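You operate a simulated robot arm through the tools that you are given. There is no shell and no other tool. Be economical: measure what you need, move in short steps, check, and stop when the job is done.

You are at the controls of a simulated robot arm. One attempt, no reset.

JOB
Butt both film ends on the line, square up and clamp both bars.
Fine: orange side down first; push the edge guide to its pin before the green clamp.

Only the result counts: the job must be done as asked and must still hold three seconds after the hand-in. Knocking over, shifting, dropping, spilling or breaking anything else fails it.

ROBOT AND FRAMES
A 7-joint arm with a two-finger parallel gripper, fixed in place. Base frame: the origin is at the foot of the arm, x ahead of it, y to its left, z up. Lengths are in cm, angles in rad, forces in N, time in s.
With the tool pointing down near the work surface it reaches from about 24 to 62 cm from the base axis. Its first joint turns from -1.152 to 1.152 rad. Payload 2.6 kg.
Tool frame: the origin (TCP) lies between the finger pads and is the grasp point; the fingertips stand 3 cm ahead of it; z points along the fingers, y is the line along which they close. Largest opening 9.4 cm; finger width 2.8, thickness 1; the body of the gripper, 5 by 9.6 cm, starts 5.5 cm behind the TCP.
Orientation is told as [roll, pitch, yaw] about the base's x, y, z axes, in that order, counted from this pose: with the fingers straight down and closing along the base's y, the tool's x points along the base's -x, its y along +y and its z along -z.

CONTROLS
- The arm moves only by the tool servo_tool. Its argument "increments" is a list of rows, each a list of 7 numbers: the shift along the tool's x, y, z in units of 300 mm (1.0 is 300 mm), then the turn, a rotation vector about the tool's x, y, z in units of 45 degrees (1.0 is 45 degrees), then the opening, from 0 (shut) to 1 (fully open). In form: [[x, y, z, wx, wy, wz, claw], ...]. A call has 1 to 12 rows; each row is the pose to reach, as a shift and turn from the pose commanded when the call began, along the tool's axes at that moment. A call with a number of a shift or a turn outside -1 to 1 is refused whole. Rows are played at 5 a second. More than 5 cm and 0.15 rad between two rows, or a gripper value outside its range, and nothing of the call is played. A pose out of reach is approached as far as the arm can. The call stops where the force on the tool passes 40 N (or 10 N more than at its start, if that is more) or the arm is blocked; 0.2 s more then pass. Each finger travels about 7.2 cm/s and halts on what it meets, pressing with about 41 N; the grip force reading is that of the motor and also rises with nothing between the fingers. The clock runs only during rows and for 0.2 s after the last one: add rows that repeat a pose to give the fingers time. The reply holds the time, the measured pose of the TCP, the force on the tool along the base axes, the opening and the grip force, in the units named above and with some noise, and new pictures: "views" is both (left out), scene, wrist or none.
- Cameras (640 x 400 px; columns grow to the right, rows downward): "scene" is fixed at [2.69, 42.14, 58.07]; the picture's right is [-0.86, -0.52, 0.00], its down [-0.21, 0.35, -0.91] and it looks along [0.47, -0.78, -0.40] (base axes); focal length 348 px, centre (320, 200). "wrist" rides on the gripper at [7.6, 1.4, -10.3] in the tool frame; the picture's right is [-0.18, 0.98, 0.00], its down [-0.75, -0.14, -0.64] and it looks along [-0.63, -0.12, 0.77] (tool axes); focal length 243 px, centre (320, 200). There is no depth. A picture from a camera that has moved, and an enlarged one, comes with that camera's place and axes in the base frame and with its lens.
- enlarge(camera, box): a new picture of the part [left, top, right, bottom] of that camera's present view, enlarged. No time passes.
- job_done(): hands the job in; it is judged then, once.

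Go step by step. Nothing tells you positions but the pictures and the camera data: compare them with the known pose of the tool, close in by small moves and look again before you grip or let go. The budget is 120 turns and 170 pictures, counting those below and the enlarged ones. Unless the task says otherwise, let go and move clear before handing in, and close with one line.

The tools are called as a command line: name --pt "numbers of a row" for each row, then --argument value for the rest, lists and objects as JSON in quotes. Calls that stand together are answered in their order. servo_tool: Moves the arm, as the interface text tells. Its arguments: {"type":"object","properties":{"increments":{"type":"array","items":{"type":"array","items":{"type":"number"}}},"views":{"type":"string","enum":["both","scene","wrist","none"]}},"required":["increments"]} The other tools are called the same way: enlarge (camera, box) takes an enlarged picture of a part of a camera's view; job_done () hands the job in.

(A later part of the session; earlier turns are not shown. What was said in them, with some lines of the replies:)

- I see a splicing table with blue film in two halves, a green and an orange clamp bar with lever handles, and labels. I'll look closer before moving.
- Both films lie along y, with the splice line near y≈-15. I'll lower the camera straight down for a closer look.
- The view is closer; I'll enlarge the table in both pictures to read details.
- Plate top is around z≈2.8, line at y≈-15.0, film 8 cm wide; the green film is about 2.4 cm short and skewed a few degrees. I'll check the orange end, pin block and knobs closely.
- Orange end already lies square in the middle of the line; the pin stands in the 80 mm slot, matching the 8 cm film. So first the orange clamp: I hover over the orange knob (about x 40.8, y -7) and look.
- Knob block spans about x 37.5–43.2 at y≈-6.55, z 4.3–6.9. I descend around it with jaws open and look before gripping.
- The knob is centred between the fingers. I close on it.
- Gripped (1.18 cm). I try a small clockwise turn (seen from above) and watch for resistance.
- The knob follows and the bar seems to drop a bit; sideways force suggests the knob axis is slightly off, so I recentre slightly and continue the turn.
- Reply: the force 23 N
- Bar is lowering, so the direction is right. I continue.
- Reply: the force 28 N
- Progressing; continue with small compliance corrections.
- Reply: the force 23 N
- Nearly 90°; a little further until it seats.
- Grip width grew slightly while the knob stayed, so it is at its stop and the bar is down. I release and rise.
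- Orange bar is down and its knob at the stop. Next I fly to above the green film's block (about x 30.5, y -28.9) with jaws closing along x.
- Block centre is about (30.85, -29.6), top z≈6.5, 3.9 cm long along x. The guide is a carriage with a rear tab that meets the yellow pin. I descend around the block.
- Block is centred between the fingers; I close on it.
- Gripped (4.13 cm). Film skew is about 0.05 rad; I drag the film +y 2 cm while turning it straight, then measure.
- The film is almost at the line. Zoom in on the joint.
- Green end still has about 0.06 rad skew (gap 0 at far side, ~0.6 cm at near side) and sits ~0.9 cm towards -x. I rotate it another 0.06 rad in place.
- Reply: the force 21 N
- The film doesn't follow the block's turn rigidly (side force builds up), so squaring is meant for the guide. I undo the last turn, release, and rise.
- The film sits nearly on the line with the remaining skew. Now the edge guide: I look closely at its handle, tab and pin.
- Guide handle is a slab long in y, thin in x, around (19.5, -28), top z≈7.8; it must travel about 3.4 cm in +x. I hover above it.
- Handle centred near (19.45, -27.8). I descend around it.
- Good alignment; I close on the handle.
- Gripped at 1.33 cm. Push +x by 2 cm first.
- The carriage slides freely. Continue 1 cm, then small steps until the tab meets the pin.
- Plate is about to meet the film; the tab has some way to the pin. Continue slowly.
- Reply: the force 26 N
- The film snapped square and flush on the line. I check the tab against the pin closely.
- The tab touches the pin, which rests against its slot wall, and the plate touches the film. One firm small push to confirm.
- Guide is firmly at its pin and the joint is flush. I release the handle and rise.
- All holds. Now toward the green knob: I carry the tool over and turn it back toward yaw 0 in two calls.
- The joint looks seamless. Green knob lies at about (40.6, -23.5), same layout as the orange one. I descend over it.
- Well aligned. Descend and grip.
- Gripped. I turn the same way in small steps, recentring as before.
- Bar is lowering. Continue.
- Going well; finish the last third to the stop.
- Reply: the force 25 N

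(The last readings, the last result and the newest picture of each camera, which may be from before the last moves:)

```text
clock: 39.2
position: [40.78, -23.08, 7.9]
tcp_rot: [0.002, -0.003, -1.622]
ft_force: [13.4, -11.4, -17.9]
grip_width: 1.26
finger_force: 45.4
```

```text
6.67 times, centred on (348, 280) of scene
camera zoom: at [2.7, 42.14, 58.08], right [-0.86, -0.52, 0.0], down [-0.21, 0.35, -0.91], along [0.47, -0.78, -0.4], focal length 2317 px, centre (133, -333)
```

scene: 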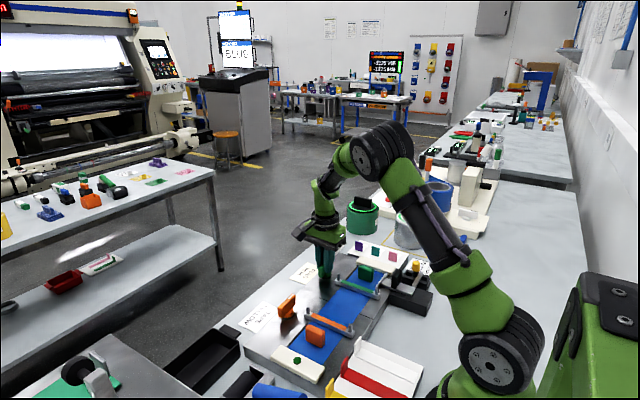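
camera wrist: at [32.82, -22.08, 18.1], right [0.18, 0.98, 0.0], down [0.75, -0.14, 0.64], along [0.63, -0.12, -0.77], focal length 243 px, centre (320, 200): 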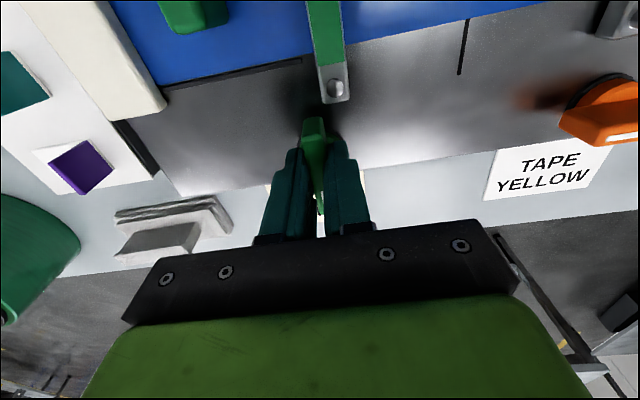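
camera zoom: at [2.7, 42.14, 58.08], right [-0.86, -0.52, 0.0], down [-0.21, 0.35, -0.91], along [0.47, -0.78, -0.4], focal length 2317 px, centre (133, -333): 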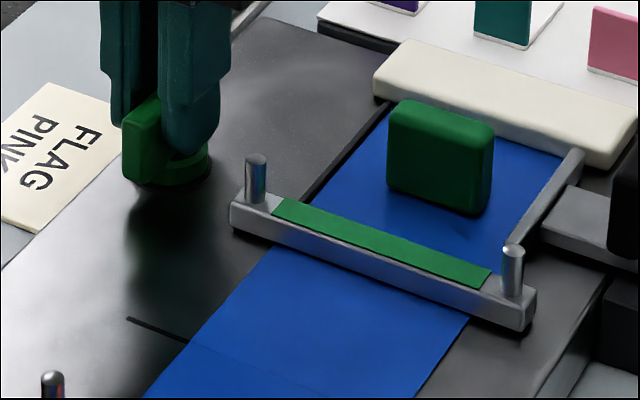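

The knob reached its stop (grip width rose) and the green bar is down. I release, rise clear and inspect.

servo_tool --pt "0 0 0 0 0 0 0.3" --pt "0 0 0 0 0 0 0.3" --pt "0 0 -0.12 0 0 0 0.3" --pt "0 0 -0.26 0 0 0 0.3" --pt "0 0 -0.4 0 0 0 0.3" --pt "0 0 -0.4 0 0 0 0.3" --views "both"

enlarge --camera "scene" --box '[260, 245, 440, 355]'

enlarge --camera "scene" --box '[324, 296, 372, 326]'

enlarge --camera "scene" --box '[404, 256, 436, 286]'

```text
clock: 40.6
position: [40.83, -23.06, 19.85]
tcp_rot: [-0.001, 0.0, -1.625]
ft_force: [-0.4, 0.5, 0.1]
grip_width: 2.84
finger_force: 0.1
camera wrist: at [42.62, -15.59, 30.12], right [0.97, -0.24, 0.0], down [-0.18, -0.74, 0.64], along [-0.15, -0.62, -0.77], focal length 243 px, centre (320, 200)
```

scene: 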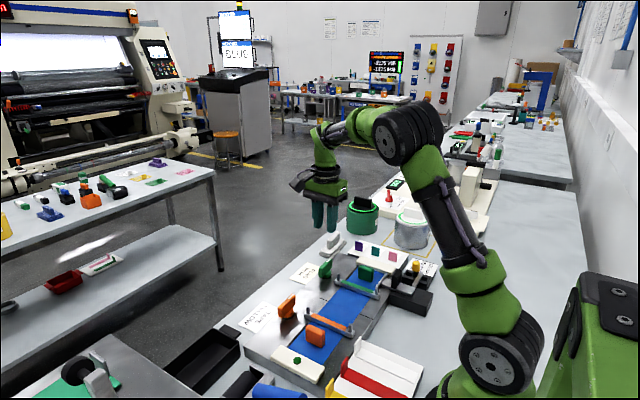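
wrist: 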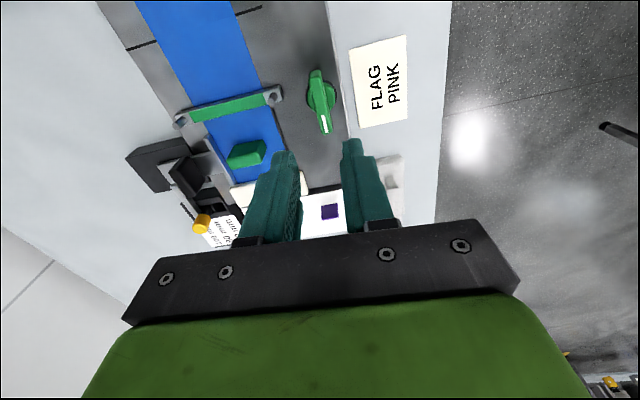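

```text
3.56 times, centred on (350, 300) of scene
camera zoom: at [2.69, 42.14, 58.07], right [-0.86, -0.52, 0.0], down [-0.21, 0.35, -0.91], along [0.47, -0.78, -0.4], focal length 1236 px, centre (213, -156)
```

zoom: 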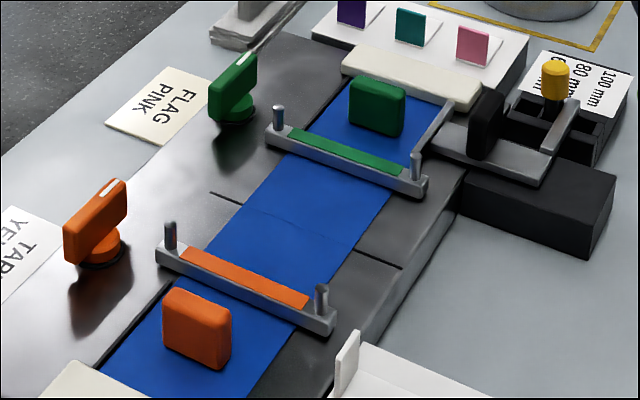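

```text
13.33 times, centred on (348, 311) of scene
camera zoom: at [2.69, 42.14, 58.07], right [-0.86, -0.52, 0.0], down [-0.21, 0.35, -0.91], along [0.47, -0.78, -0.4], focal length 4634 px, centre (-53, -1280)
```

zoom: 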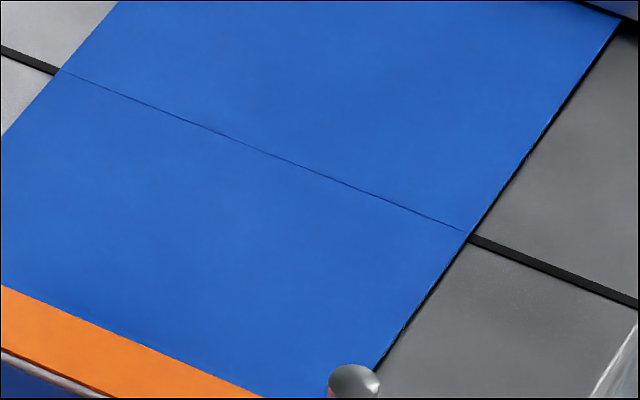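

```text
13.33 times, centred on (420, 271) of scene
camera zoom: at [2.69, 42.14, 58.07], right [-0.86, -0.52, 0.0], down [-0.21, 0.35, -0.91], along [0.47, -0.78, -0.4], focal length 4634 px, centre (-1013, -747)
```

zoom: 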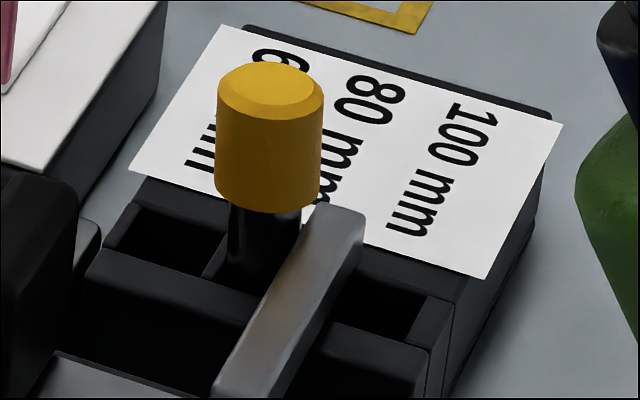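

Everything looks right; a last precise look at the joint from the wrist camera.

enlarge --camera "wrist" --box '[120, 0, 280, 60]'

enlarge --camera "wrist" --box '[210, 0, 260, 30]'

```text
4.00 times, centred on (200, 30) of wrist
camera zoom: at [42.62, -15.59, 30.12], right [0.97, -0.24, 0.0], down [-0.18, -0.74, 0.64], along [-0.15, -0.62, -0.77], focal length 970 px, centre (800, 880)
```

zoom: 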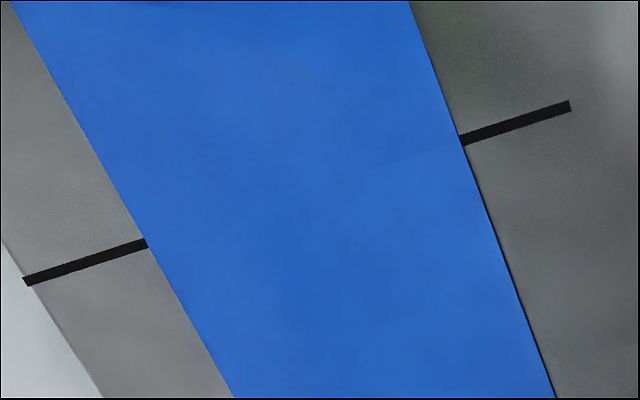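

```text
12.80 times, centred on (235, 15) of wrist
camera zoom: at [42.62, -15.59, 30.12], right [0.97, -0.24, 0.0], down [-0.18, -0.74, 0.64], along [-0.15, -0.62, -0.77], focal length 3106 px, centre (1408, 2568)
```

zoom: 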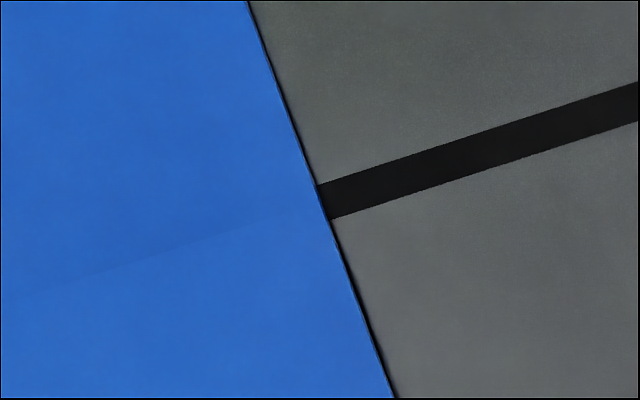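

The joint sits on the middle of the line with both edges flush. Both bars are down, the guide is at its pin, and the arm is clear, so I hand in.

job_done

```text
The job is handed in.
```

Both film ends are butted square on the line. I clamped the orange bar first, pushed the edge guide to its 80 mm pin, then clamped the green bar, and the job is handed in.
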